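You operate a simulated robot arm through the tools that you are given. There is no shell and no other tool. Be economical: measure what you need, move in short steps, check, and stop when the job is done.

You run a simulated robot arm. Do the job below in one go: nothing can be reset, and whatever is moved stays where it is left.

Task
Put things in order on the tree end. At the end: the orange pipe sleeve is on the orange clay saucer; the blue round cell from the tree end stands where the red round scoop stood; the red round scoop stands where the orange pipe sleeve stood; the grey steel strap stands where the black iron bolt stood; the black iron bolt stands where the blue round cell stood; whatever was shut is shut again. Leave all else as you found it, and nothing knocked over.

It is judged by the outcome, as a careful person would: the job done as asked, and still so three seconds after it is handed in. It fails if anything else is knocked over, pushed out of place, dropped, spilled or broken.

Robot
A 7-joint arm with a two-finger parallel gripper, fixed in place. Base frame: the origin is at the foot of the arm, x ahead of it, y to its left, z up; the work surface is at about z = 0. Lengths are in m, angles in degrees, forces in N, time in s.
With the tool pointing down near the work surface it reaches from about 0.24 to 0.62 m from the base axis. Its first joint turns from -66.0 to 66.0 degrees. Payload 2.6 kg.
The TCP is the grasp point between the finger pads, 0.03 m short of the fingertips. In the tool frame z runs along the fingers and y along their closing line. The gripper opens to 0.094 m. The fingers are 0.028 m wide and 0.01 m thick; the gripper's body (0.05 by 0.096 m) begins 0.055 m behind the TCP.
Orientation is that of the tool frame in the base frame, as [roll, pitch, yaw] about the fixed x, y, z axes, in that order (R = Rz(yaw) Ry(pitch) Rx(roll)). With the fingers straight down and closing along the base's y, the tool's x points along the base's -x, its y along +y and its z along -z.

Tools
- The arm moves only by the tool move_arm. Its argument "moves" is a list of rows, each a list of 3 entries, a list of its own where there are three numbers: the shift along the base's x, y, z in m, then the turn, a rotation vector about the base's x, y, z in degrees, then the finger opening in m, from 0 to 0.094. In form: [[[tx, ty, tz], [wx, wy, wz], gripper], ...]. A call has 1 to 10 rows; each row shifts and turns the commanded pose from where the row before left it. Rows are played at 5 a second. More than 0.05 m and 8.6 degrees between two rows, or a gripper value outside its range, and nothing of the call is played. A pose out of reach is approached as far as the arm can. The call stops where the force on the tool passes 40 N (or 10 N more than at its start, if that is more) or the arm is blocked; 0.2 s more then pass. The fingers move at their own pace (about 0.072 m/s each) and stop on an object; they squeeze with about 35 N. The grip force told is the motor's: it shows also when the fingers shut on nothing. Time passes only in rows, and 0.2 s behind the last, so rows that do not move let the fingers close. The reply holds the time, the measured pose of the TCP, the force on the tool along the base axes, the opening and the grip force, in the units named above and with some noise, with the torque about the TCP (base axes, N m) and any sound that the robot's microphone picked up.
- Cameras (640 x 400 px; columns grow to the right, rows downward): "scene" is fixed at [0.0527, 0.4687, 0.5508]; the picture's right is [-0.37, -0.93, 0.00], its down [-0.65, 0.26, -0.72] and it looks along [0.67, -0.27, -0.70] (base axes); focal length 283 px, centre (320, 200). "wrist" rides on the gripper at [0.076, 0.014, -0.103] in the tool frame; the picture's right is [-0.18, 0.98, 0.00], its down [-0.75, -0.14, -0.64] and it looks along [-0.63, -0.12, 0.77] (tool axes); focal length 243 px, centre (320, 200). There is no depth. A picture from a camera that has moved, and an enlarged one, comes with that camera's place and axes in the base frame and with its lens.
- grab_frame(camera): a new picture of that camera. The clock stands still meanwhile.
- enlarge(camera, box): a new picture of the part [left, top, right, bottom] of that camera's present view, enlarged. The clock stands still meanwhile.
- close_job(): hands the job in; it is judged then, once.

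Go step by step. Nothing tells you positions but the pictures and the camera data: compare them with the known pose of the tool, close in by small moves and look again before you grip or let go. The budget is 120 turns and 68 pictures, counting those below and the enlarged ones. Unless the task says otherwise, let go and move clear before handing in, and close with one line.

The tools are called after "Request:" as a command line: name --argument value ..., lists and objects as JSON in quotes. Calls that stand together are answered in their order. move_arm: Moves the arm, as the interface text tells. Its arguments: {"type":"object","properties":{"moves":{"type":"array"}},"required":["moves"]} The other tools are called the same way: grab_frame (camera) takes a picture; enlarge (camera, box) takes an enlarged picture of a part of a camera's view; close_job () hands the job in.

At the start:

```text
time_s: 0.0
eef_pos: [0.3093, 0.2206, 0.32]
tcp_rot: [-179.9, 0.0, -180.0]
force: [0.0, 0.6, -0.4]
moment: [-0.01, 0.03, -0.01]
gripper_width: 0.094
grasp_force: 0.2
```

scene: 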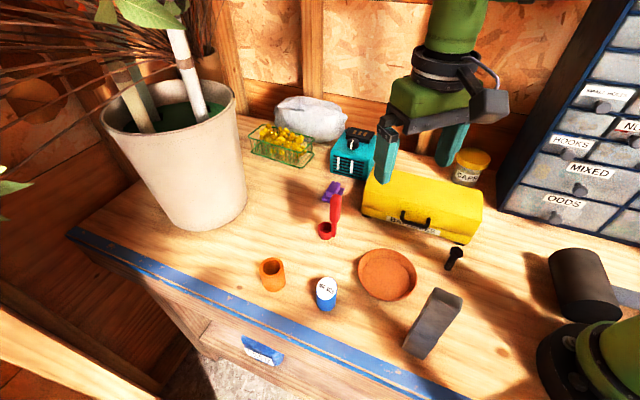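
wrist: 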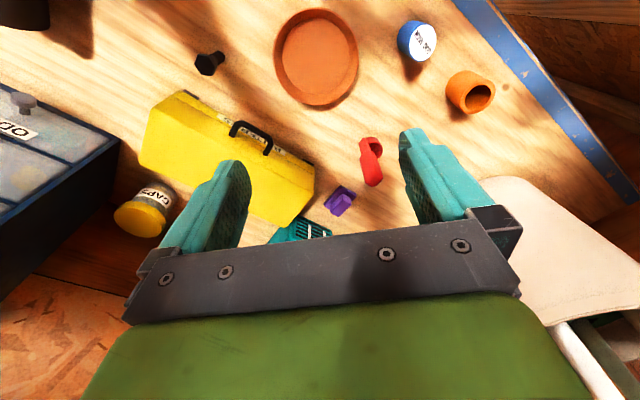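

I see the plant pot end with the orange sleeve, blue cell, red scoop, saucer, bolt and grey strap. First I'll take closer looks to identify and measure them.

Request:
enlarge --camera "scene" --box '[240, 170, 400, 320]'

Request:
enlarge --camera "scene" --box '[360, 220, 500, 370]'

Request:
enlarge --camera "wrist" --box '[180, 0, 520, 220]'

```text
2.67 times, centred on (320, 245) of scene
camera zoom: at [0.0527, 0.4687, 0.5508], right [-0.37, -0.93, 0.0], down [-0.65, 0.26, -0.72], along [0.67, -0.27, -0.7], focal length 755 px, centre (320, 80)
```

zoom: 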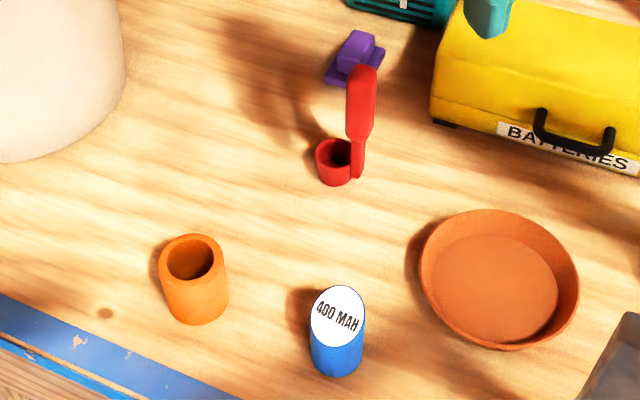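

```text
2.67 times, centred on (430, 295) of scene
camera zoom: at [0.0527, 0.4687, 0.5508], right [-0.37, -0.93, 0.0], down [-0.65, 0.26, -0.72], along [0.67, -0.27, -0.7], focal length 755 px, centre (27, -53)
```

zoom: 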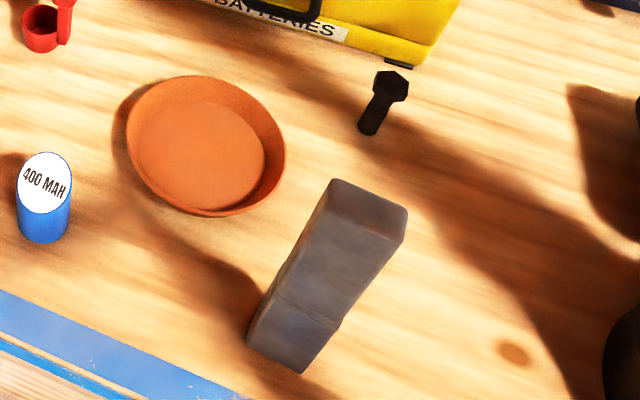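

```text
1.82 times, centred on (350, 110) of wrist
camera zoom: at [0.2323, 0.2358, 0.4224], right [0.18, 0.98, 0.0], down [0.75, -0.14, 0.64], along [0.63, -0.12, -0.77], focal length 441 px, centre (266, 364)
```

zoom: 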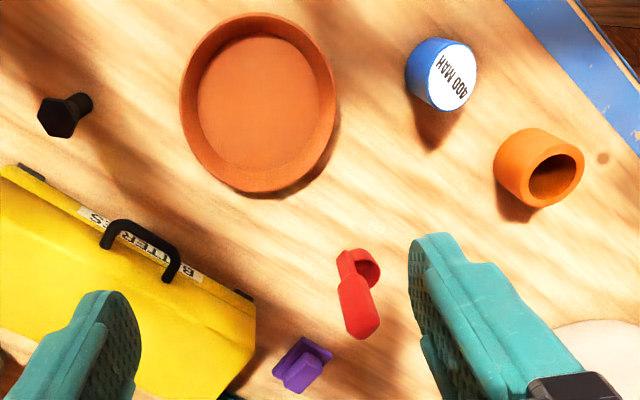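

Objects are measured from two views: sleeve ≈(0.381, 0.442), cell ≈(0.299, 0.356), scoop cup ≈(0.46, 0.288), saucer ≈(0.30, 0.216), bolt ≈(0.271, 0.077). The sleeve goes first, so I move above it and check.

Request:
move_arm --moves '[[[0.0103, 0.0316, -0.0243], [0, 0, 0], 0.094], [[0.0103, 0.0316, -0.0243], [0, 0, 0], 0.094], [[0.0103, 0.0316, -0.0243], [0, 0, 0], 0.094], [[0.0103, 0.0316, -0.0243], [0, 0, 0], 0.094], [[0.0103, 0.0316, -0.0243], [0, 0, 0], 0.094], [[0.0103, 0.0316, -0.0243], [0, 0, 0], 0.094], [[0.0103, 0.0316, -0.0243], [0, 0, 0], 0.094], [[0, 0, 0], [0, 0, 0], 0.094]]'

Request:
grab_frame --camera "wrist"

Request:
grab_frame --camera "scene"

```text
time_s: 1.8
eef_pos: [0.3783, 0.4431, 0.1496]
tcp_rot: [179.9, 0.1, 179.9]
force: [0.6, -0.6, 0.0]
moment: [0.0, 0.02, 0.0]
gripper_width: 0.0939
grasp_force: 0.0
```

```text
62 pictures are left
camera wrist: at [0.3025, 0.4575, 0.2518], right [0.18, 0.98, 0.0], down [0.75, -0.14, 0.64], along [0.63, -0.12, -0.77], focal length 243 px, centre (320, 200)
```

wrist: 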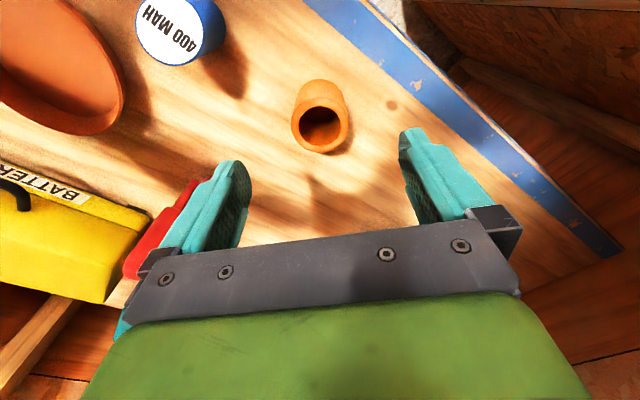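

```text
61 pictures are left
```

scene: 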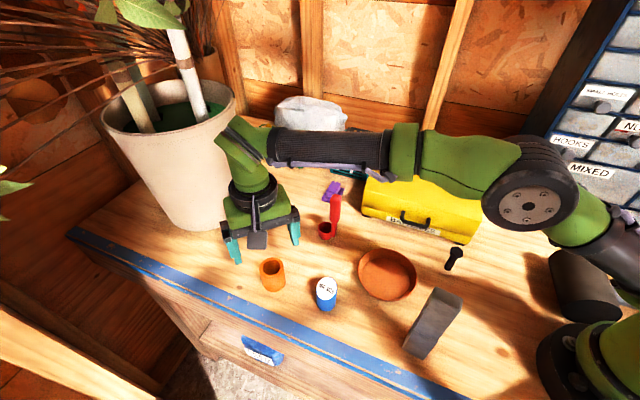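

The gripper stands over the sleeve, which I now put at (0.384, 0.442). I'll lower and grip its upper part.

Request:
move_arm --moves '[[[0.0025, -0.0005, -0.025], [0, 0, 0], 0.094], [[0.0025, -0.0005, -0.025], [0, 0, 0], 0.094], [[0, 0, -0.025], [0, 0, 0], 0.094], [[0, 0, -0.024], [0, 0, 0], 0.094], [[0, 0, 0], [0, 0, 0], 0.094]]'

Request:
grab_frame --camera "wrist"

```text
time_s: 3.0
eef_pos: [0.3839, 0.4407, 0.0505]
tcp_rot: [-179.9, -0.1, 180.0]
force: [-0.2, 0.8, 0.0]
moment: [0.01, 0.0, 0.05]
gripper_width: 0.0938
grasp_force: 0.0
```

```text
60 pictures are left
camera wrist: at [0.3083, 0.4552, 0.1535], right [0.18, 0.98, 0.0], down [0.75, -0.14, 0.64], along [0.63, -0.12, -0.77], focal length 243 px, centre (320, 200)
```

wrist: 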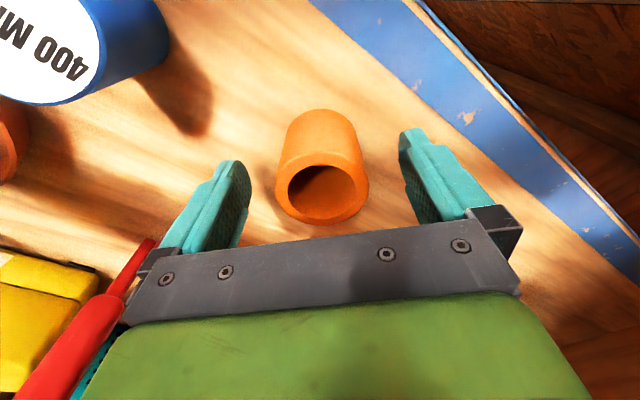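

The sleeve is centred between the fingers, so I close and lift.

Request:
move_arm --moves '[[[-0.001, 0.001, 0], [0, 0, 0], 0.06], [[0, 0, 0], [0, 0, 0], 0.03], [[0, 0, 0], [0, 0, 0], 0.03], [[0, 0, 0], [0, 0, 0], 0.03], [[0, 0, 0.02], [0, 0, 0], 0.03], [[0, 0, 0.04], [0, 0, 0], 0.03], [[0, 0, 0.04], [0, 0, 0], 0.03], [[0, 0, 0.04], [0, 0, 0], 0.03]]'

Request:
grab_frame --camera "scene"

```text
time_s: 4.8
eef_pos: [0.3807, 0.4434, 0.1904]
tcp_rot: [-180.0, 0.0, -180.0]
force: [-0.2, 0.6, 1.3]
moment: [-0.01, 0.01, 0.03]
gripper_width: 0.0511
grasp_force: 34.6
```

```text
59 pictures are left
```

scene: 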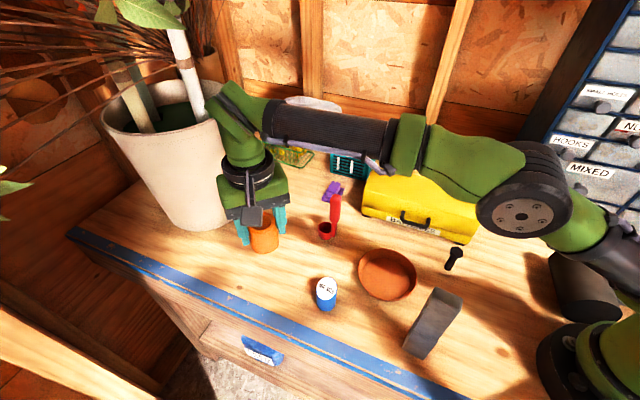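

The sleeve is held. I carry it over the saucer at height.

Request:
move_arm --moves '[[[-0.0135, -0.0379, 0], [0, 0, 0], 0.03], [[-0.0135, -0.0379, 0], [0, 0, 0], 0.03], [[-0.0135, -0.0379, 0], [0, 0, 0], 0.03], [[-0.0135, -0.0379, 0], [0, 0, 0], 0.03], [[-0.0135, -0.0379, 0], [0, 0, 0], 0.03], [[-0.0135, -0.0379, 0], [0, 0, 0], 0.03], [[0, 0, -0.04], [0, 0, 0], 0.03], [[0, 0, -0.03], [0, 0, 0], 0.03], [[0, 0, 0], [0, 0, 0], 0.03]]'

Request:
grab_frame --camera "wrist"

Request:
grab_frame --camera "scene"

```text
time_s: 6.8
eef_pos: [0.3029, 0.2149, 0.1207]
tcp_rot: [179.9, 0.0, -180.0]
force: [0.4, 0.2, -0.1]
moment: [-0.03, 0.0, 0.0]
gripper_width: 0.0515
grasp_force: 35.1
```

```text
58 pictures are left
camera wrist: at [0.2269, 0.2278, 0.2229], right [0.18, 0.98, 0.0], down [0.75, -0.14, 0.64], along [0.63, -0.12, -0.77], focal length 243 px, centre (320, 200)
```

wrist: 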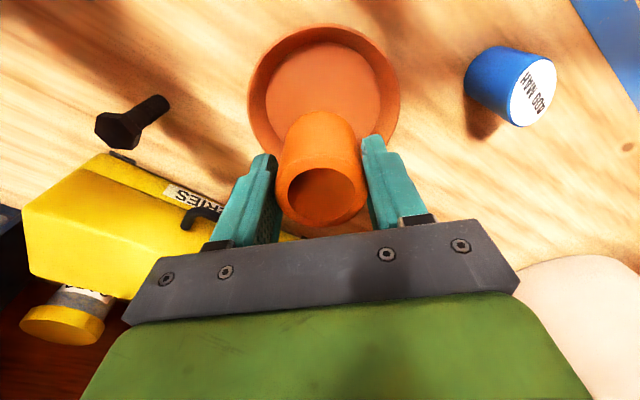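

```text
57 pictures are left
```

scene: 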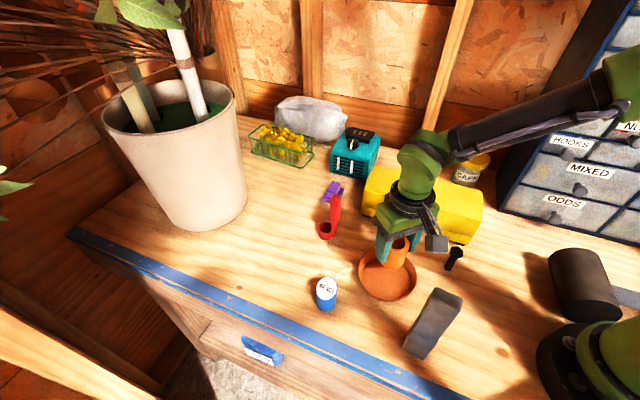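

The saucer centre comes out at (0.302, 0.217), right under the sleeve. I'll lower it most of the way, then feel for the floor.

Request:
move_arm --moves '[[[0, 0.002, -0.02], [0, 0, 0], 0.03], [[0, 0, -0.02], [0, 0, 0], 0.03], [[0, 0, -0.012], [0, 0, 0], 0.03], [[0, 0, -0.003], [0, 0, 0], 0.03], [[0, 0, -0.003], [0, 0, 0], 0.03], [[0, 0, 0], [0, 0, 0], 0.03]]'

Request:
grab_frame --camera "wrist"

Request:
enlarge --camera "scene" --box '[320, 200, 480, 320]'

```text
time_s: 8.2
eef_pos: [0.3033, 0.2169, 0.0623]
tcp_rot: [180.0, -0.1, -179.9]
force: [-0.2, 0.3, -1.5]
moment: [-0.02, -0.02, -0.01]
gripper_width: 0.0508
grasp_force: 34.8
```

```text
56 pictures are left
camera wrist: at [0.2276, 0.2309, 0.165], right [0.18, 0.98, 0.0], down [0.75, -0.14, 0.64], along [0.63, -0.12, -0.77], focal length 243 px, centre (320, 200)
```

wrist: 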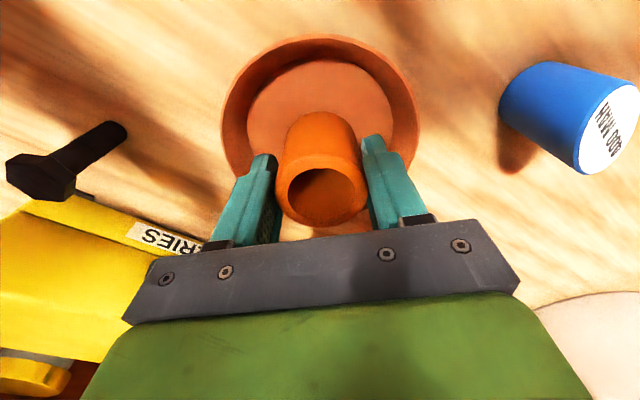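

```text
3.33 times, centred on (400, 260) of scene
camera zoom: at [0.0527, 0.4687, 0.5508], right [-0.37, -0.93, 0.0], down [-0.65, 0.26, -0.72], along [0.67, -0.27, -0.7], focal length 943 px, centre (53, 0)
```

zoom: 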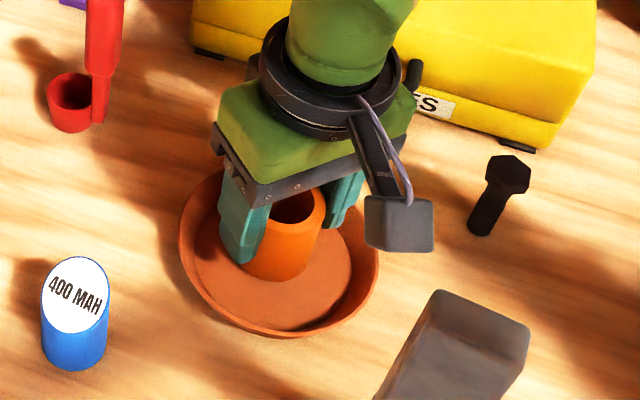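

The sleeve hangs just above the saucer floor and well centred. I go on down by 1.5 mm steps.

Request:
move_arm --moves '[[[0, 0, -0.0015], [0, 0, 0], 0.03], [[0, 0, -0.0015], [0, 0, 0], 0.03], [[0, 0, 0], [0, 0, 0], 0.03]]'

```text
time_s: 9.0
eef_pos: [0.3025, 0.2171, 0.0596]
tcp_rot: [180.0, -0.1, 180.0]
force: [-0.4, 0.1, -0.2]
moment: [-0.03, 0.02, -0.01]
gripper_width: 0.0512
grasp_force: 34.6
```

Request:
move_arm --moves '[[[0, 0, -0.0015], [0, 0, 0], 0.03], [[0, 0, -0.0015], [0, 0, 0], 0.03], [[0, 0, 0], [0, 0, 0], 0.03]]'

```text
time_s: 9.8
eef_pos: [0.3034, 0.2195, 0.0577]
tcp_rot: [-180.0, 0.0, -179.9]
force: [-0.6, -0.1, 0.1]
moment: [0.0, -0.02, -0.01]
gripper_width: 0.0512
grasp_force: 34.7
```

No contact yet; bottom is at about 8 mm. I keep lowering in small steps.

Request:
move_arm --moves '[[[0, 0, -0.001], [0, 0, 0], 0.03], [[0, 0, -0.001], [0, 0, 0], 0.03], [[0, 0, 0], [0, 0, 0], 0.03]]'

```text
time_s: 10.6
eef_pos: [0.3034, 0.2174, 0.0563]
tcp_rot: [179.7, 0.2, -179.9]
force: [-4.2, -4.1, 30.7]
moment: [-0.06, -0.33, -0.1]
gripper_width: 0.051
grasp_force: 34.6
```

Contact with the floor. I ease up a hair, open just enough, and lift straight off.

Request:
move_arm --moves '[[[0, 0, 0.001], [0, 0, 0], 0.03], [[0, 0, 0], [0, 0, 0], 0.055], [[0, 0, 0], [0, 0, 0], 0.066], [[0, 0, 0], [0, 0, 0], 0.07], [[0, 0, 0.03], [0, 0, 0], 0.07], [[0, 0, 0.04], [0, 0, 0], 0.07], [[0, 0, 0.05], [0, 0, 0], 0.094]]'

Request:
grab_frame --camera "wrist"

```text
time_s: 12.2
eef_pos: [0.3052, 0.2168, 0.1767]
tcp_rot: [-180.0, -0.2, 180.0]
force: [0.3, 0.0, 0.0]
moment: [0.01, 0.03, 0.02]
gripper_width: 0.0939
grasp_force: 0.0
```

```text
54 pictures are left
camera wrist: at [0.2296, 0.2315, 0.278], right [0.18, 0.98, 0.0], down [0.75, -0.14, 0.64], along [0.63, -0.12, -0.77], focal length 243 px, centre (320, 200)
```

wrist: 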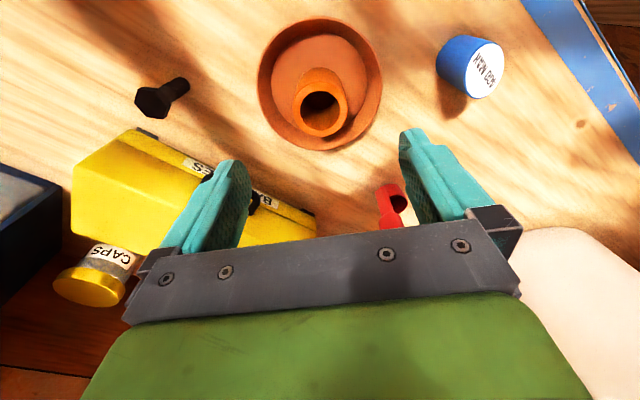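

The sleeve stands in the saucer. Now I go up to look at the scoop from a better angle.

Request:
move_arm --moves '[[[0, 0, 0.04], [0, 0, 0], 0.094], [[0.01, 0.02, 0.04], [0, 0, 0], 0.094], [[0.02, 0.022, 0.02], [0, 0, 0], 0.094], [[0.02, 0.022, 0], [0, 0, 0], 0.094], [[0, 0, 0], [0, 0, 0], 0.094]]'

Request:
enlarge --camera "wrist" --box '[230, 40, 430, 240]'

Request:
enlarge --camera "scene" --box '[290, 170, 370, 250]'

```text
time_s: 13.4
eef_pos: [0.352, 0.2822, 0.2766]
tcp_rot: [-180.0, 0.0, -180.0]
force: [0.5, 0.9, 0.2]
moment: [0.01, -0.05, 0.03]
gripper_width: 0.0941
grasp_force: 0.0
```

```text
2.00 times, centred on (330, 140) of wrist
camera zoom: at [0.278, 0.2963, 0.3777], right [0.18, 0.98, 0.0], down [0.75, -0.14, 0.64], along [0.63, -0.12, -0.77], focal length 485 px, centre (300, 320)
```

zoom: 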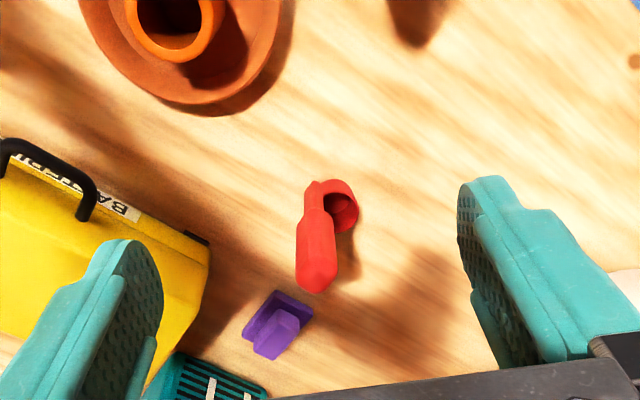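

```text
5.00 times, centred on (330, 210) of scene
camera zoom: at [0.0527, 0.4687, 0.5508], right [-0.37, -0.93, 0.0], down [-0.65, 0.26, -0.72], along [0.67, -0.27, -0.7], focal length 1415 px, centre (270, 150)
```

zoom: 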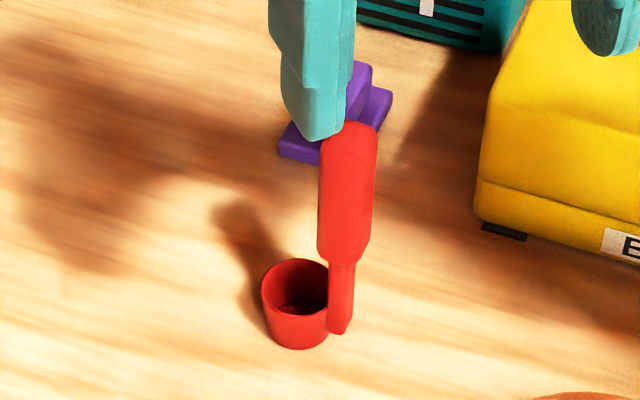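

The scoop's handle stands at about (0.438, 0.277) with its top near z = 0.145, and the cup is behind it toward +x+y. I turn the tool 34° so the fingers close across the handle and move above it.

Request:
move_arm --moves '[[[0.022, -0.001, 0], [0, 0, 8.5], 0.094], [[0.022, -0.001, 0], [0, 0, 8.5], 0.094], [[0.021, -0.002, 0], [0, 0, 8.5], 0.094], [[0.021, -0.001, -0.02], [0, 0, 8.5], 0.094], [[0, 0, -0.02], [0, 0, 0], 0.094], [[0, 0, 0], [0, 0, 0], 0.094]]'

Request:
grab_frame --camera "wrist"

Request:
enlarge --camera "scene" --box '[290, 130, 390, 250]'

```text
time_s: 14.8
eef_pos: [0.4395, 0.2766, 0.2368]
tcp_rot: [-180.0, 0.0, -146.0]
force: [1.0, -0.5, -0.2]
moment: [0.03, 0.01, 0.0]
gripper_width: 0.094
grasp_force: 0.0
```

```text
51 pictures are left
camera wrist: at [0.3695, 0.2457, 0.3386], right [-0.4, 0.92, 0.0], down [0.7, 0.3, 0.64], along [0.59, 0.26, -0.77], focal length 243 px, centre (320, 200)
```

wrist: 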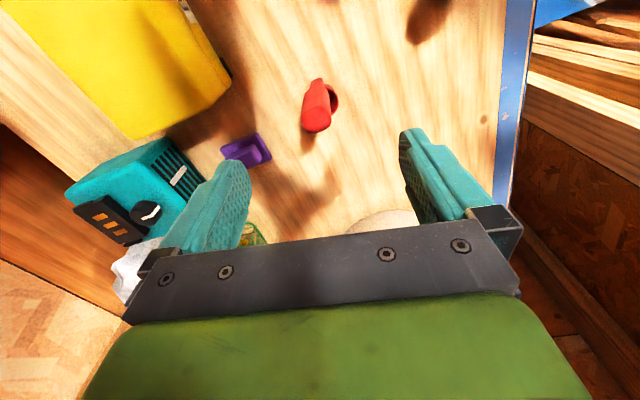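

```text
3.33 times, centred on (340, 190) of scene
camera zoom: at [0.0527, 0.4687, 0.5508], right [-0.37, -0.93, 0.0], down [-0.65, 0.26, -0.72], along [0.67, -0.27, -0.7], focal length 943 px, centre (253, 233)
```

zoom: 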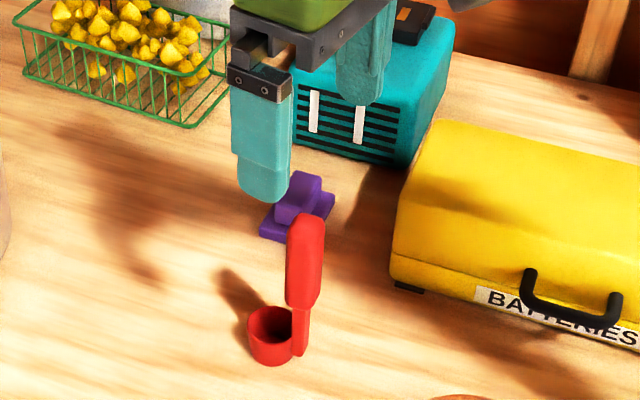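

The handle top is at (0.443, 0.276, 0.14). I shift 4 mm and lower around the grip part.

Request:
move_arm --moves '[[[0.003, 0, -0.03], [0, 0, 0], 0.094], [[0, 0, -0.03], [0, 0, 0], 0.094], [[0, 0, -0.03], [0, 0, 0], 0.094], [[0, 0, -0.03], [0, 0, 0], 0.094], [[0, 0, 0], [0, 0, 0], 0.094]]'

Request:
grab_frame --camera "wrist"

Request:
enlarge --camera "scene" --box '[290, 150, 390, 250]'

```text
time_s: 16.0
eef_pos: [0.4428, 0.2777, 0.1163]
tcp_rot: [179.9, -0.1, -146.1]
force: [0.1, 0.4, 0.0]
moment: [-0.04, 0.0, -0.04]
gripper_width: 0.0941
grasp_force: 0.1
```

```text
49 pictures are left
camera wrist: at [0.3732, 0.2469, 0.2188], right [-0.4, 0.92, 0.0], down [0.7, 0.3, 0.64], along [0.59, 0.26, -0.77], focal length 243 px, centre (320, 200)
```

wrist: 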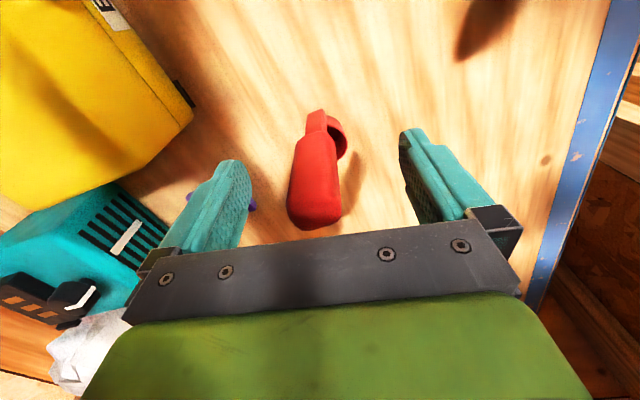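

```text
4.00 times, centred on (340, 200) of scene
camera zoom: at [0.0527, 0.4687, 0.5508], right [-0.37, -0.93, 0.0], down [-0.65, 0.26, -0.72], along [0.67, -0.27, -0.7], focal length 1132 px, centre (240, 200)
```

zoom: 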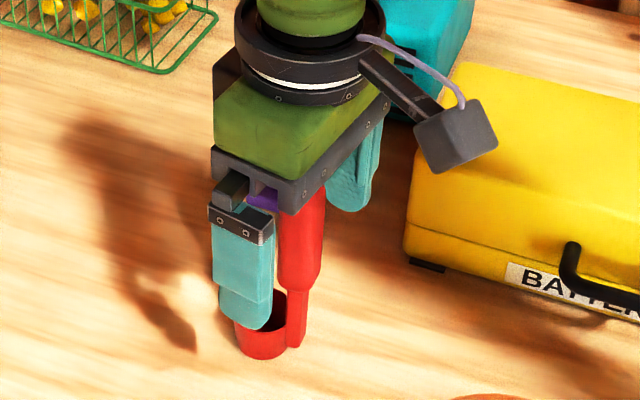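

The handle sits between the fingers, about 3 mm off-centre. I correct, close, and lift slightly.

Request:
move_arm --moves '[[[0.001, -0.003, -0.004], [0, 0, 0], 0.094], [[0, 0, 0], [0, 0, 0], 0.06], [[0, 0, 0], [0, 0, 0], 0.035], [[0, 0, 0], [0, 0, 0], 0.01], [[0, 0, 0], [0, 0, 0], 0.01], [[0, 0, 0], [0, 0, 0], 0.01]]'

Request:
grab_frame --camera "wrist"

```text
time_s: 17.4
eef_pos: [0.4441, 0.2735, 0.1125]
tcp_rot: [179.9, 0.1, -146.1]
force: [-0.8, 0.6, 0.0]
moment: [0.04, -0.02, 0.01]
gripper_width: 0.0286
grasp_force: 35.3
```

```text
47 pictures are left
camera wrist: at [0.3737, 0.2435, 0.2149], right [-0.4, 0.92, 0.0], down [0.7, 0.3, 0.64], along [0.59, 0.26, -0.77], focal length 243 px, centre (320, 200)
```

wrist: 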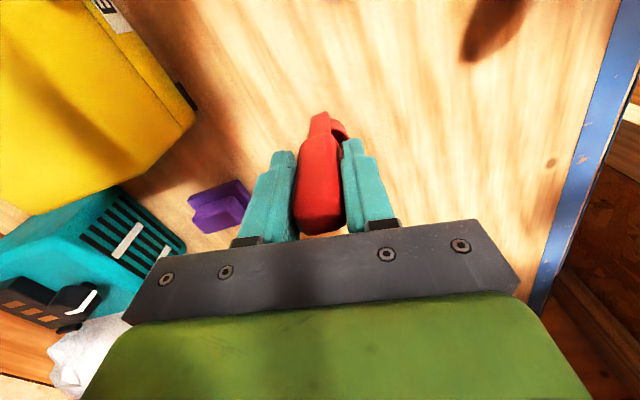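

Gripped. Lift and check that it hangs upright.

Request:
move_arm --moves '[[[0, 0, 0.01], [0, 0, 0], 0.01], [[0, 0, 0.03], [0, 0, 0], 0.01], [[0, 0, 0.04], [0, 0, 0], 0.01], [[0, 0, 0], [0, 0, 0], 0.01]]'

Request:
enlarge --camera "scene" --box '[270, 130, 390, 250]'

Request:
enlarge --camera "wrist" --box '[220, 50, 420, 250]'

```text
time_s: 18.4
eef_pos: [0.444, 0.2735, 0.1915]
tcp_rot: [-180.0, 0.0, -146.0]
force: [0.5, -0.5, -0.4]
moment: [-0.02, 0.0, 0.01]
gripper_width: 0.0285
grasp_force: 34.9
```

```text
3.33 times, centred on (330, 190) of scene
camera zoom: at [0.0527, 0.4687, 0.5508], right [-0.37, -0.93, 0.0], down [-0.65, 0.26, -0.72], along [0.67, -0.27, -0.7], focal length 943 px, centre (287, 233)
```

zoom: 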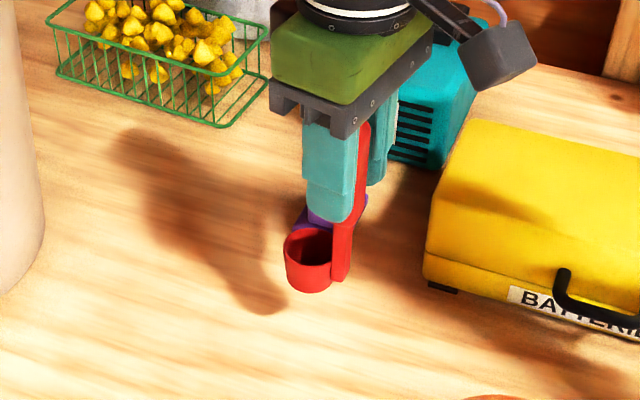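

```text
2.00 times, centred on (320, 150) of wrist
camera zoom: at [0.3732, 0.2419, 0.2937], right [-0.4, 0.92, 0.0], down [0.7, 0.3, 0.64], along [0.59, 0.26, -0.77], focal length 485 px, centre (320, 300)
```

zoom: 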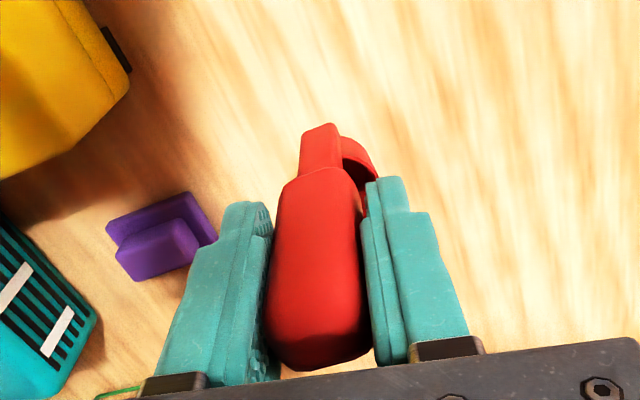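

The scoop hangs about upright; I take a closer look to check for tilt.

Request:
enlarge --camera "scene" --box '[305, 160, 365, 225]'

```text
6.15 times, centred on (335, 192) of scene
camera zoom: at [0.0527, 0.4687, 0.5508], right [-0.37, -0.93, 0.0], down [-0.65, 0.26, -0.72], along [0.67, -0.27, -0.7], focal length 1741 px, centre (228, 246)
```

zoom: 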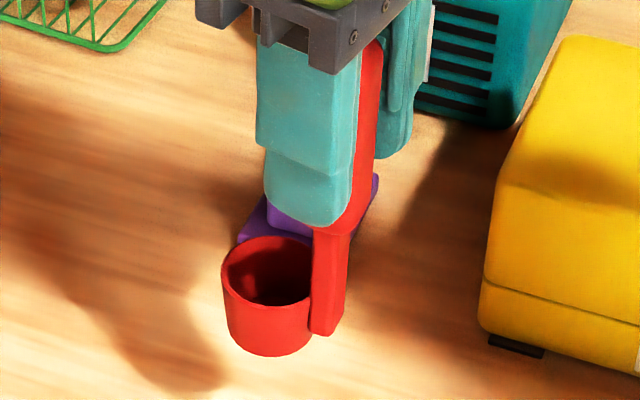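

It hangs upright with the cup offset (0.017, 0.013) from the TCP. Now carry it to the sleeve's old place at (0.382, 0.4425).

Request:
move_arm --moves '[[[-0.0147, 0.0322, 0], [0, 0, 0], 0.01], [[-0.0147, 0.0322, 0], [0, 0, 0], 0.01], [[-0.0147, 0.0322, 0], [0, 0, 0], 0.01], [[-0.0147, 0.0322, 0], [0, 0, 0], 0.01], [[-0.0145, 0.032, 0], [0, 0, 0], 0.01], [[0, 0, -0.03], [0, 0, 0], 0.01], [[0, 0, -0.03], [0, 0, 0], 0.01], [[0, 0, 0], [0, 0, 0], 0.01]]'

Request:
enlarge --camera "scene" --box '[210, 200, 350, 320]'

```text
time_s: 20.2
eef_pos: [0.3696, 0.4341, 0.1312]
tcp_rot: [-180.0, -0.1, -146.0]
force: [0.0, 0.2, -0.7]
moment: [0.0, -0.01, -0.02]
gripper_width: 0.0283
grasp_force: 35.3
```

```text
3.33 times, centred on (280, 260) of scene
camera zoom: at [0.0526, 0.4687, 0.5508], right [-0.37, -0.93, 0.0], down [-0.65, 0.26, -0.72], along [0.67, -0.27, -0.7], focal length 943 px, centre (453, 0)
```

zoom: 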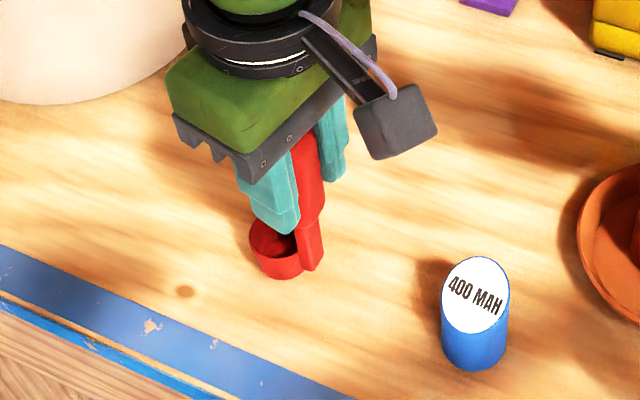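

In position; lower gently to the table.

Request:
move_arm --moves '[[[0.001, 0, -0.007], [0, 0, 0], 0.01], [[0, 0, -0.006], [0, 0, 0], 0.01], [[0, 0, -0.003], [0, 0, 0], 0.01], [[0, 0, 0], [0, 0, 0], 0.01]]'

```text
time_s: 21.2
eef_pos: [0.3704, 0.4348, 0.1153]
tcp_rot: [-180.0, 0.0, -146.0]
force: [-0.5, -0.4, -0.2]
moment: [-0.01, 0.03, 0.01]
gripper_width: 0.0284
grasp_force: 34.7
```

Request:
move_arm --moves '[[[0, 0, -0.001], [0, 0, 0], 0.01], [[0, 0, -0.001], [0, 0, 0], 0.01], [[0, 0, -0.0007], [0, 0, 0], 0.01], [[0, 0, 0], [0, 0, 0], 0.01]]'

```text
time_s: 22.2
eef_pos: [0.3706, 0.4337, 0.1125]
tcp_rot: [180.0, 0.0, -145.9]
force: [-0.3, -0.6, -0.7]
moment: [0.04, 0.02, 0.0]
gripper_width: 0.0283
grasp_force: 35.0
```

Request:
move_arm --moves '[[[0, 0, -0.0007], [0, 0, 0], 0.01], [[0, 0, 0], [0, 0, 0], 0.01]]'

```text
time_s: 22.8
eef_pos: [0.3718, 0.4343, 0.1127]
tcp_rot: [179.9, 0.0, -146.0]
force: [-1.8, -1.1, 6.3]
moment: [-0.15, 0.1, -0.02]
gripper_width: 0.0285
grasp_force: 35.1
```

The scoop touches the table lightly. I open slowly and lift straight away.

Request:
move_arm --moves '[[[0, 0, 0], [0, 0, 0], 0.032], [[0, 0, 0], [0, 0, 0], 0.05], [[0, 0, 0], [0, 0, 0], 0.07], [[0, 0, 0], [0, 0, 0], 0.08], [[0, 0, 0.03], [0, 0, 0], 0.08], [[0, 0, 0.04], [0, 0, 0], 0.08], [[0, 0, 0.04], [0, 0, 0], 0.08]]'

Request:
enlarge --camera "scene" --box '[210, 200, 350, 320]'

Request:
grab_frame --camera "wrist"

```text
time_s: 24.4
eef_pos: [0.3696, 0.4322, 0.2225]
tcp_rot: [-180.0, 0.0, -146.1]
force: [-0.5, -0.5, 0.9]
moment: [-0.01, 0.01, -0.03]
gripper_width: 0.0801
grasp_force: 0.0
```

```text
3.33 times, centred on (280, 260) of scene
camera zoom: at [0.0526, 0.4687, 0.5508], right [-0.37, -0.93, 0.0], down [-0.65, 0.26, -0.72], along [0.67, -0.27, -0.7], focal length 943 px, centre (453, 0)
```

zoom: 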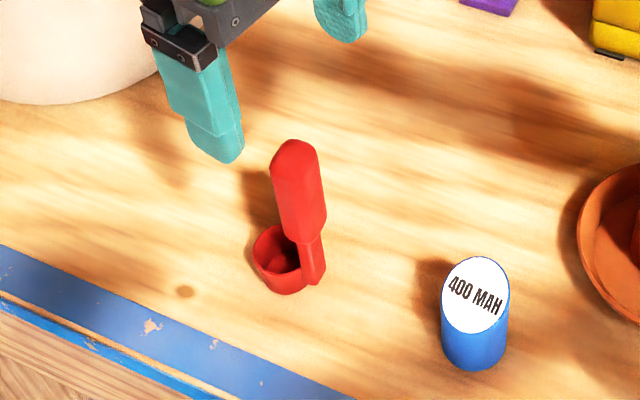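

```text
41 pictures are left
camera wrist: at [0.3001, 0.4011, 0.3247], right [-0.4, 0.92, 0.0], down [0.7, 0.3, 0.64], along [0.59, 0.26, -0.77], focal length 243 px, centre (320, 200)
```

wrist: 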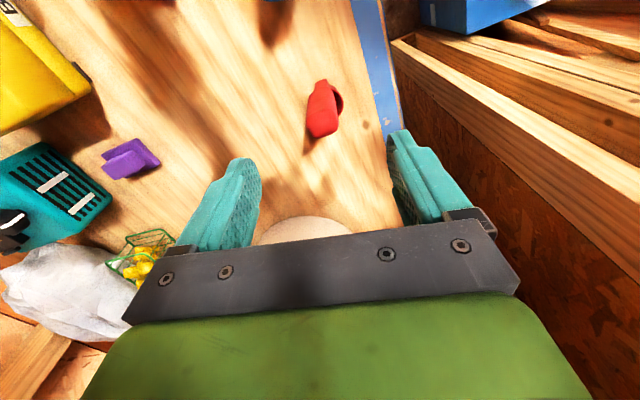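

The scoop stands upright on the sleeve's old spot. Next I go above the blue cell at (0.299, 0.356).

Request:
move_arm --moves '[[[-0.0237, -0.0254, 0], [0, 0, 0], 0.094], [[-0.0235, -0.0254, 0], [0, 0, 0], 0.094], [[-0.0235, -0.0254, 0], [0, 0, 0], 0.094], [[0, 0, -0.04], [0, 0, 0], 0.094], [[0, 0, -0.04], [0, 0, 0], 0.094], [[0, 0, 0], [0, 0, 0], 0.094]]'

Request:
grab_frame --camera "wrist"

```text
time_s: 25.8
eef_pos: [0.3005, 0.3563, 0.1432]
tcp_rot: [179.9, 0.0, -146.1]
force: [0.0, -0.4, 0.0]
moment: [-0.01, -0.01, -0.01]
gripper_width: 0.0943
grasp_force: 0.0
```

```text
40 pictures are left
camera wrist: at [0.2297, 0.3251, 0.2443], right [-0.4, 0.92, 0.0], down [0.7, 0.3, 0.64], along [0.59, 0.26, -0.77], focal length 243 px, centre (320, 200)
```

wrist: 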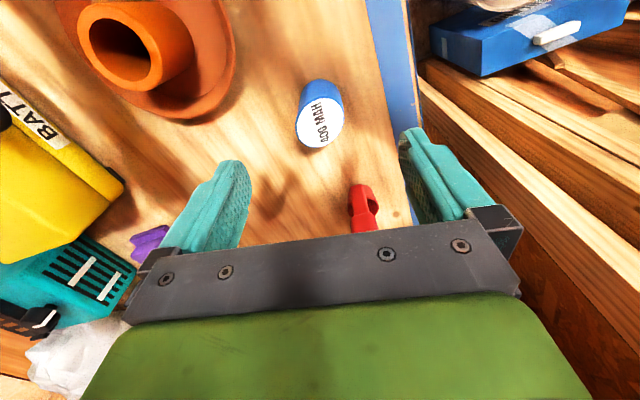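

The cell's top is at (0.302, 0.357), nearly centred. Lower and grip.

Request:
move_arm --moves '[[[0.001, 0, -0.035], [0, 0, 0], 0.094], [[0, 0, -0.035], [0, 0, 0], 0.094], [[0, 0, -0.031], [0, 0, 0], 0.094], [[0, 0, 0], [0, 0, 0], 0.06], [[0, 0, 0], [0, 0, 0], 0.03], [[0, 0, 0], [0, 0, 0], 0.02], [[0, 0, 0], [0, 0, 0], 0.02], [[0, 0, 0], [0, 0, 0], 0.02]]'

Request:
grab_frame --camera "wrist"

```text
time_s: 27.6
eef_pos: [0.3019, 0.3574, 0.0419]
tcp_rot: [180.0, 0.0, -146.1]
force: [0.0, -0.1, -0.1]
moment: [-0.01, 0.02, -0.02]
gripper_width: 0.0389
grasp_force: 34.5
```

```text
39 pictures are left
camera wrist: at [0.2313, 0.3265, 0.1431], right [-0.4, 0.92, 0.0], down [0.7, 0.3, 0.64], along [0.59, 0.26, -0.77], focal length 243 px, centre (320, 200)
```

wrist: 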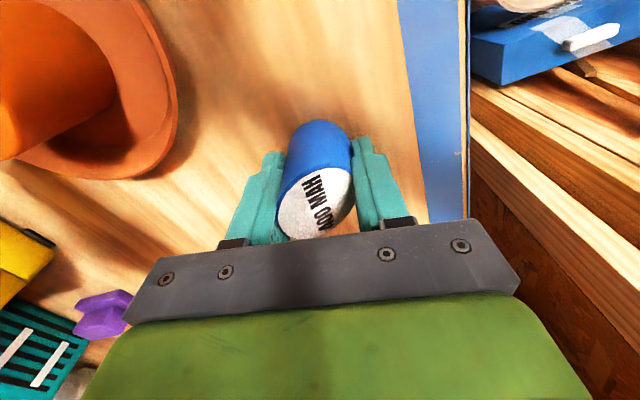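

Gripped. Lift and carry the cell to the scoop's old place at about (0.456, 0.287).

Request:
move_arm --moves '[[[0, 0, 0.02], [0, 0, 0], 0.02], [[0, 0, 0.04], [0, 0, 0], 0.02], [[0, 0, 0.04], [0, 0, 0], 0.02], [[0.0385, -0.0177, 0], [0, 0, 0], 0.02], [[0.0385, -0.0177, 0], [0, 0, 0], 0.02], [[0.0385, -0.0177, 0], [0, 0, 0], 0.02], [[0.0385, -0.0177, 0], [0, 0, 0], 0.02], [[0, 0, -0.04], [0, 0, 0], 0.02], [[0, 0, -0.04], [0, 0, 0], 0.02], [[0, 0, 0], [0, 0, 0], 0.02]]'

Request:
enlarge --camera "scene" --box '[260, 150, 400, 270]'

```text
time_s: 29.8
eef_pos: [0.4553, 0.2869, 0.0608]
tcp_rot: [-179.9, 0.0, -146.0]
force: [-0.2, 0.0, -0.7]
moment: [0.01, -0.03, 0.02]
gripper_width: 0.0388
grasp_force: 35.2
```

```text
3.33 times, centred on (330, 210) of scene
camera zoom: at [0.0527, 0.4687, 0.5508], right [-0.37, -0.93, 0.0], down [-0.65, 0.26, -0.72], along [0.67, -0.27, -0.7], focal length 943 px, centre (287, 167)
```

zoom: 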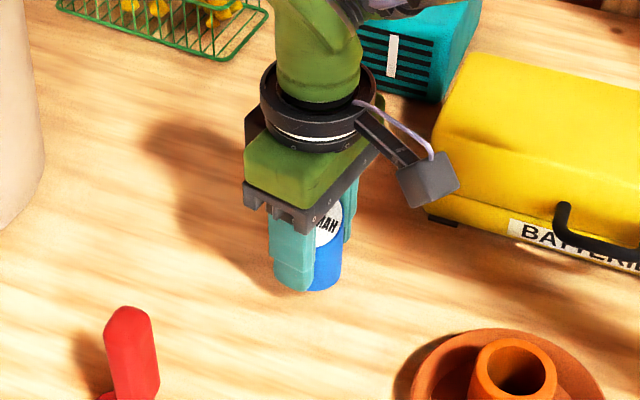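

Now lower it to the table.

Request:
move_arm --moves '[[[0, 0, -0.01], [0, 0, 0], 0.02], [[0, 0, -0.006], [0, 0, 0], 0.02], [[0, 0, -0.001], [0, 0, 0], 0.02], [[0, 0, -0.001], [0, 0, 0], 0.02], [[0, 0, 0], [0, 0, 0], 0.02]]'

```text
time_s: 31.0
eef_pos: [0.4545, 0.2877, 0.0428]
tcp_rot: [180.0, 0.0, -146.0]
force: [0.4, -0.2, -0.8]
moment: [0.0, 0.02, -0.01]
gripper_width: 0.0387
grasp_force: 35.1
```

Request:
move_arm --moves '[[[0, 0, -0.0008], [0, 0, 0], 0.02], [[0, 0, 0], [0, 0, 0], 0.02]]'

```text
time_s: 31.6
eef_pos: [0.4553, 0.288, 0.0427]
tcp_rot: [-179.9, 0.0, -146.0]
force: [0.0, -0.8, -1.6]
moment: [0.02, 0.03, 0.04]
gripper_width: 0.0388
grasp_force: 34.6
```

Request:
move_arm --moves '[[[0, 0, -0.0008], [0, 0, 0], 0.02], [[0, 0, 0], [0, 0, 0], 0.02]]'

```text
time_s: 32.2
eef_pos: [0.4553, 0.2889, 0.0424]
tcp_rot: [179.9, 0.1, -146.0]
force: [0.1, -0.2, -0.8]
moment: [0.02, -0.01, 0.0]
gripper_width: 0.0389
grasp_force: 35.0
```

Request:
move_arm --moves '[[[0, 0, -0.0008], [0, 0, 0], 0.02], [[0, 0, 0], [0, 0, 0], 0.02]]'

```text
time_s: 32.8
eef_pos: [0.4563, 0.287, 0.0413]
tcp_rot: [180.0, 0.1, -145.9]
force: [0.3, 0.4, -0.7]
moment: [-0.01, -0.02, 0.02]
gripper_width: 0.0387
grasp_force: 35.3
```

Request:
move_arm --moves '[[[0, 0, -0.0008], [0, 0, 0], 0.02], [[0, 0, 0], [0, 0, 0], 0.02]]'

```text
time_s: 33.4
eef_pos: [0.4558, 0.2868, 0.0411]
tcp_rot: [180.0, 0.0, -146.0]
force: [-0.7, 0.2, 0.5]
moment: [0.05, 0.02, -0.01]
gripper_width: 0.0386
grasp_force: 35.2
```

The cell's weight is going onto the table, so I release and rise.

Request:
move_arm --moves '[[[0, 0, -0.0005], [0, 0, 0], 0.02], [[0, 0, 0], [0, 0, 0], 0.042], [[0, 0, 0], [0, 0, 0], 0.06], [[0, 0, 0], [0, 0, 0], 0.08], [[0, 0, 0.03], [0, 0, 0], 0.08], [[0, 0, 0.04], [0, 0, 0], 0.08], [[0, 0, 0.05], [0, 0, 0], 0.08], [[0, 0, 0.05], [0, 0, 0], 0.08]]'

Request:
grab_frame --camera "scene"

```text
time_s: 35.2
eef_pos: [0.4546, 0.2833, 0.2129]
tcp_rot: [-180.0, -0.2, -146.0]
force: [0.3, -1.1, -0.2]
moment: [0.02, -0.01, 0.03]
gripper_width: 0.0799
grasp_force: 0.0
```

```text
37 pictures are left
```

scene: 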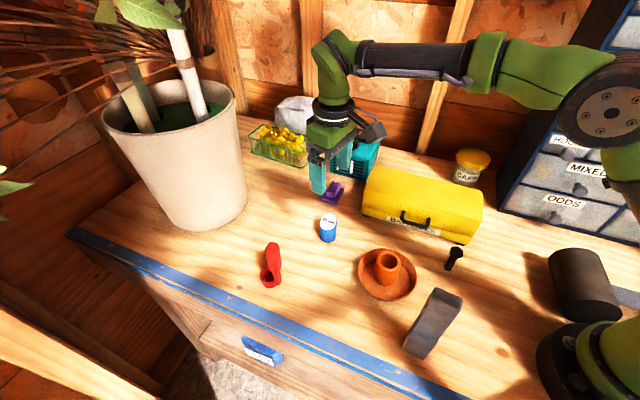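

Cell stands where the scoop was. Next the bolt at about (0.271, 0.077): I travel there high and turn the tool back.

Request:
move_arm --moves '[[[-0.0306, -0.0344, 0.003], [0, 0, -5.67], 0.094], [[-0.0306, -0.0344, 0], [0, 0, -5.67], 0.094], [[-0.0306, -0.0344, 0], [0, 0, -5.67], 0.094], [[-0.0306, -0.0344, 0], [0, 0, -5.67], 0.094], [[-0.0306, -0.0344, 0], [0, 0, -5.67], 0.094], [[-0.0306, -0.0344, 0], [0, 0, -5.65], 0.094], [[0, 0, -0.03], [0, 0, 0], 0.094], [[0, 0, -0.02], [0, 0, 0], 0.094], [[0, 0, 0], [0, 0, 0], 0.094]]'

Request:
grab_frame --camera "wrist"

Request:
enlarge --camera "scene" --box '[400, 200, 500, 300]'

```text
time_s: 37.2
eef_pos: [0.2708, 0.0813, 0.1621]
tcp_rot: [179.9, 0.0, 180.0]
force: [-0.5, 0.3, 0.1]
moment: [0.0, 0.03, 0.0]
gripper_width: 0.094
grasp_force: 0.0
```

```text
36 pictures are left
camera wrist: at [0.1955, 0.0959, 0.2638], right [0.18, 0.98, 0.0], down [0.75, -0.14, 0.64], along [0.63, -0.12, -0.77], focal length 243 px, centre (320, 200)
```

wrist: 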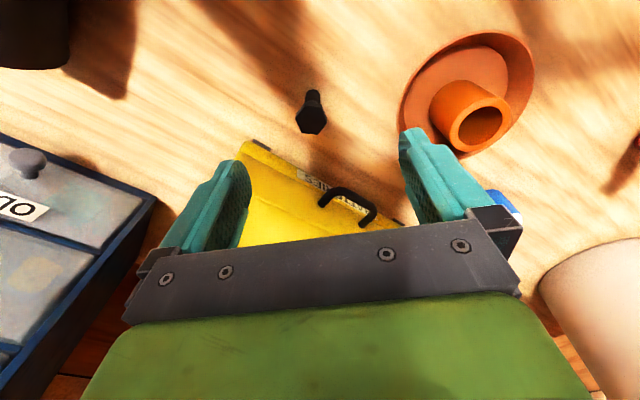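

```text
4.00 times, centred on (450, 250) of scene
camera zoom: at [0.0526, 0.4687, 0.5508], right [-0.37, -0.93, 0.0], down [-0.65, 0.26, -0.72], along [0.67, -0.27, -0.7], focal length 1132 px, centre (-200, 0)
```

zoom: 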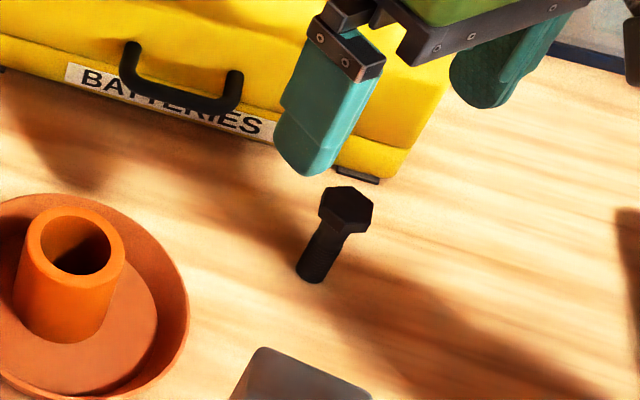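

The bolt stands at (0.271, 0.074), head top near z = 0.06. I shift 7 mm, lower and look before closing.

Request:
move_arm --moves '[[[0.001, -0.007, -0.03], [0, 0, 0], 0.094], [[0, 0, -0.03], [0, 0, 0], 0.094], [[0, 0, -0.03], [0, 0, 0], 0.08], [[0, 0, -0.022], [0, 0, 0], 0.06], [[0, 0, 0], [0, 0, 0], 0.06]]'

Request:
enlarge --camera "wrist" --box '[220, 50, 420, 250]'

```text
time_s: 38.4
eef_pos: [0.2733, 0.0739, 0.0499]
tcp_rot: [180.0, 0.1, 180.0]
force: [0.3, 0.1, 0.0]
moment: [0.0, -0.01, 0.02]
gripper_width: 0.0602
grasp_force: 0.0
```

```text
2.00 times, centred on (320, 150) of wrist
camera zoom: at [0.197, 0.0881, 0.1529], right [0.18, 0.98, 0.0], down [0.75, -0.14, 0.64], along [0.63, -0.12, -0.77], focal length 485 px, centre (320, 300)
```

zoom: 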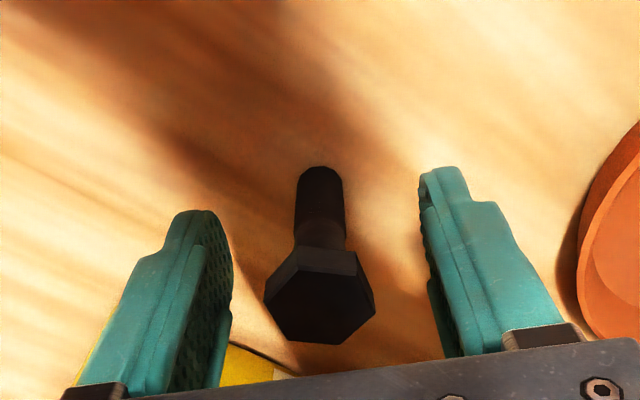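

The hex corners lie along the closing line, so I turn the tool 20° to bring the pads onto flats, then close and lift.

Request:
move_arm --moves '[[[-0.0015, 0, 0], [0, 0, 6.7], 0.06], [[0, 0, 0], [0, 0, 6.7], 0.06], [[0, 0, 0], [0, 0, 6.6], 0.06], [[0, 0, 0], [0, 0, 0], 0.04], [[0, 0, 0], [0, 0, 0], 0.01], [[0, 0, 0], [0, 0, 0], 0.01], [[0, 0, 0], [0, 0, 0], 0.01]]'

Request:
enlarge --camera "wrist" --box '[220, 50, 420, 250]'

Request:
enlarge --camera "scene" --box '[400, 200, 500, 300]'

```text
time_s: 40.0
eef_pos: [0.2713, 0.0738, 0.0509]
tcp_rot: [180.0, 0.0, -160.1]
force: [0.7, -1.0, 1.1]
moment: [0.01, 0.01, 0.02]
gripper_width: 0.0246
grasp_force: 35.3
```

```text
2.00 times, centred on (320, 150) of wrist
camera zoom: at [0.1956, 0.0609, 0.1532], right [-0.16, 0.99, 0.0], down [0.76, 0.12, 0.64], along [0.63, 0.11, -0.77], focal length 485 px, centre (320, 300)
```

zoom: 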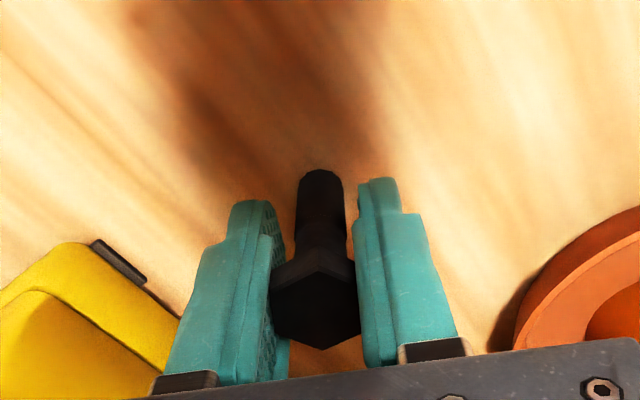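

```text
4.00 times, centred on (450, 250) of scene
camera zoom: at [0.0527, 0.4687, 0.5508], right [-0.37, -0.93, 0.0], down [-0.65, 0.26, -0.72], along [0.67, -0.27, -0.7], focal length 1132 px, centre (-200, 0)
```

zoom: 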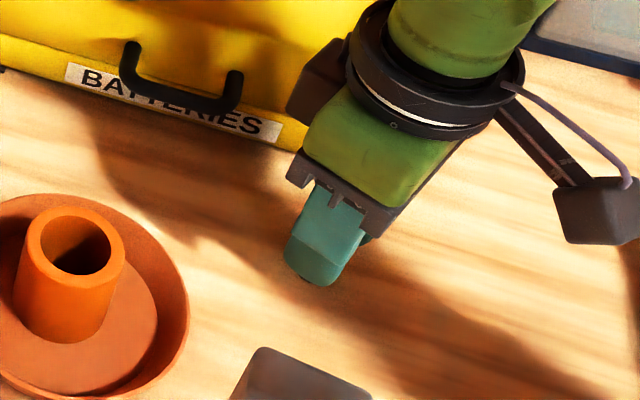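

The pads are on the flats; the bolt's place is (0.2713, 0.0738). I lift and carry it to the cell's old place at (0.301, 0.357).

Request:
move_arm --moves '[[[0, 0, 0.02], [0, 0, 0], 0.01], [[0, 0, 0.04], [0, 0, 0], 0.01], [[0, 0, 0.04], [0, 0, 0], 0.01], [[0.005, 0.0472, 0], [0, 0, 0], 0.01], [[0.005, 0.0472, 0], [0, 0, 0], 0.01], [[0.005, 0.0472, 0], [0, 0, 0], 0.01], [[0.005, 0.0472, 0], [0, 0, 0], 0.01], [[0.005, 0.0472, 0], [0, 0, 0], 0.01], [[0.005, 0.0472, 0], [0, 0, 0], 0.01], [[0, 0, -0.02], [0, 0, 0], 0.01]]'

Request:
move_arm --moves '[[[0, 0, -0.03], [0, 0, 0], 0.01], [[0, 0, -0.03], [0, 0, 0], 0.01], [[0, 0, 0], [0, 0, 0], 0.01]]'

Request:
enlarge --camera "scene" --box '[260, 220, 400, 340]'

Request:
grab_frame --camera "wrist"

```text
time_s: 42.2
eef_pos: [0.3001, 0.3554, 0.1313]
tcp_rot: [180.0, 0.0, -160.0]
force: [-0.7, 0.6, -1.5]
moment: [0.02, 0.02, 0.0]
gripper_width: 0.0247
grasp_force: 35.0
```

```text
time_s: 43.0
eef_pos: [0.3025, 0.3563, 0.0696]
tcp_rot: [-180.0, 0.0, -160.0]
force: [-0.2, 0.0, -1.1]
moment: [0.04, 0.0, -0.04]
gripper_width: 0.0248
grasp_force: 34.8
```

```text
3.33 times, centred on (330, 280) of scene
camera zoom: at [0.0527, 0.4687, 0.5508], right [-0.37, -0.93, 0.0], down [-0.65, 0.26, -0.72], along [0.67, -0.27, -0.7], focal length 943 px, centre (287, -67)
```

zoom: 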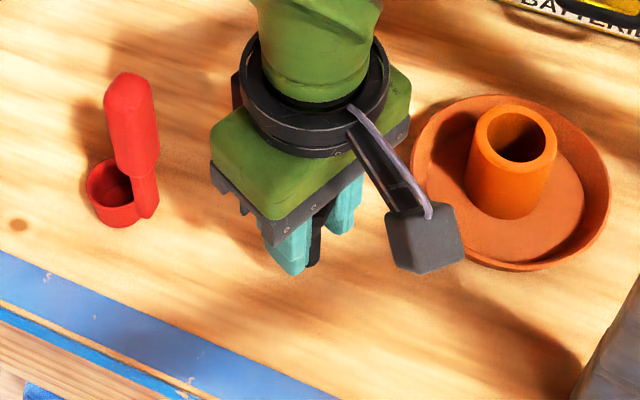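

```text
30 pictures are left
camera wrist: at [0.2252, 0.3433, 0.1725], right [-0.16, 0.99, 0.0], down [0.76, 0.12, 0.64], along [0.63, 0.11, -0.77], focal length 243 px, centre (320, 200)
```

wrist: 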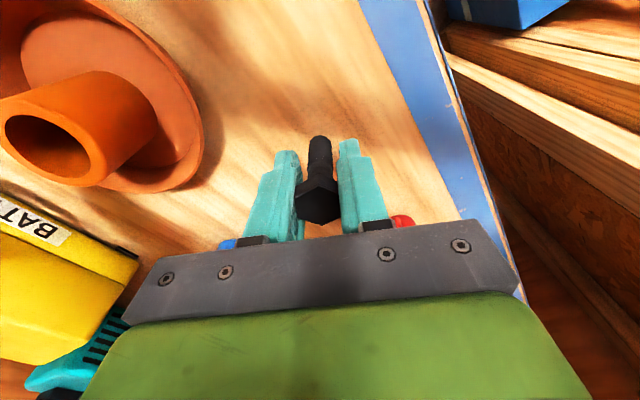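

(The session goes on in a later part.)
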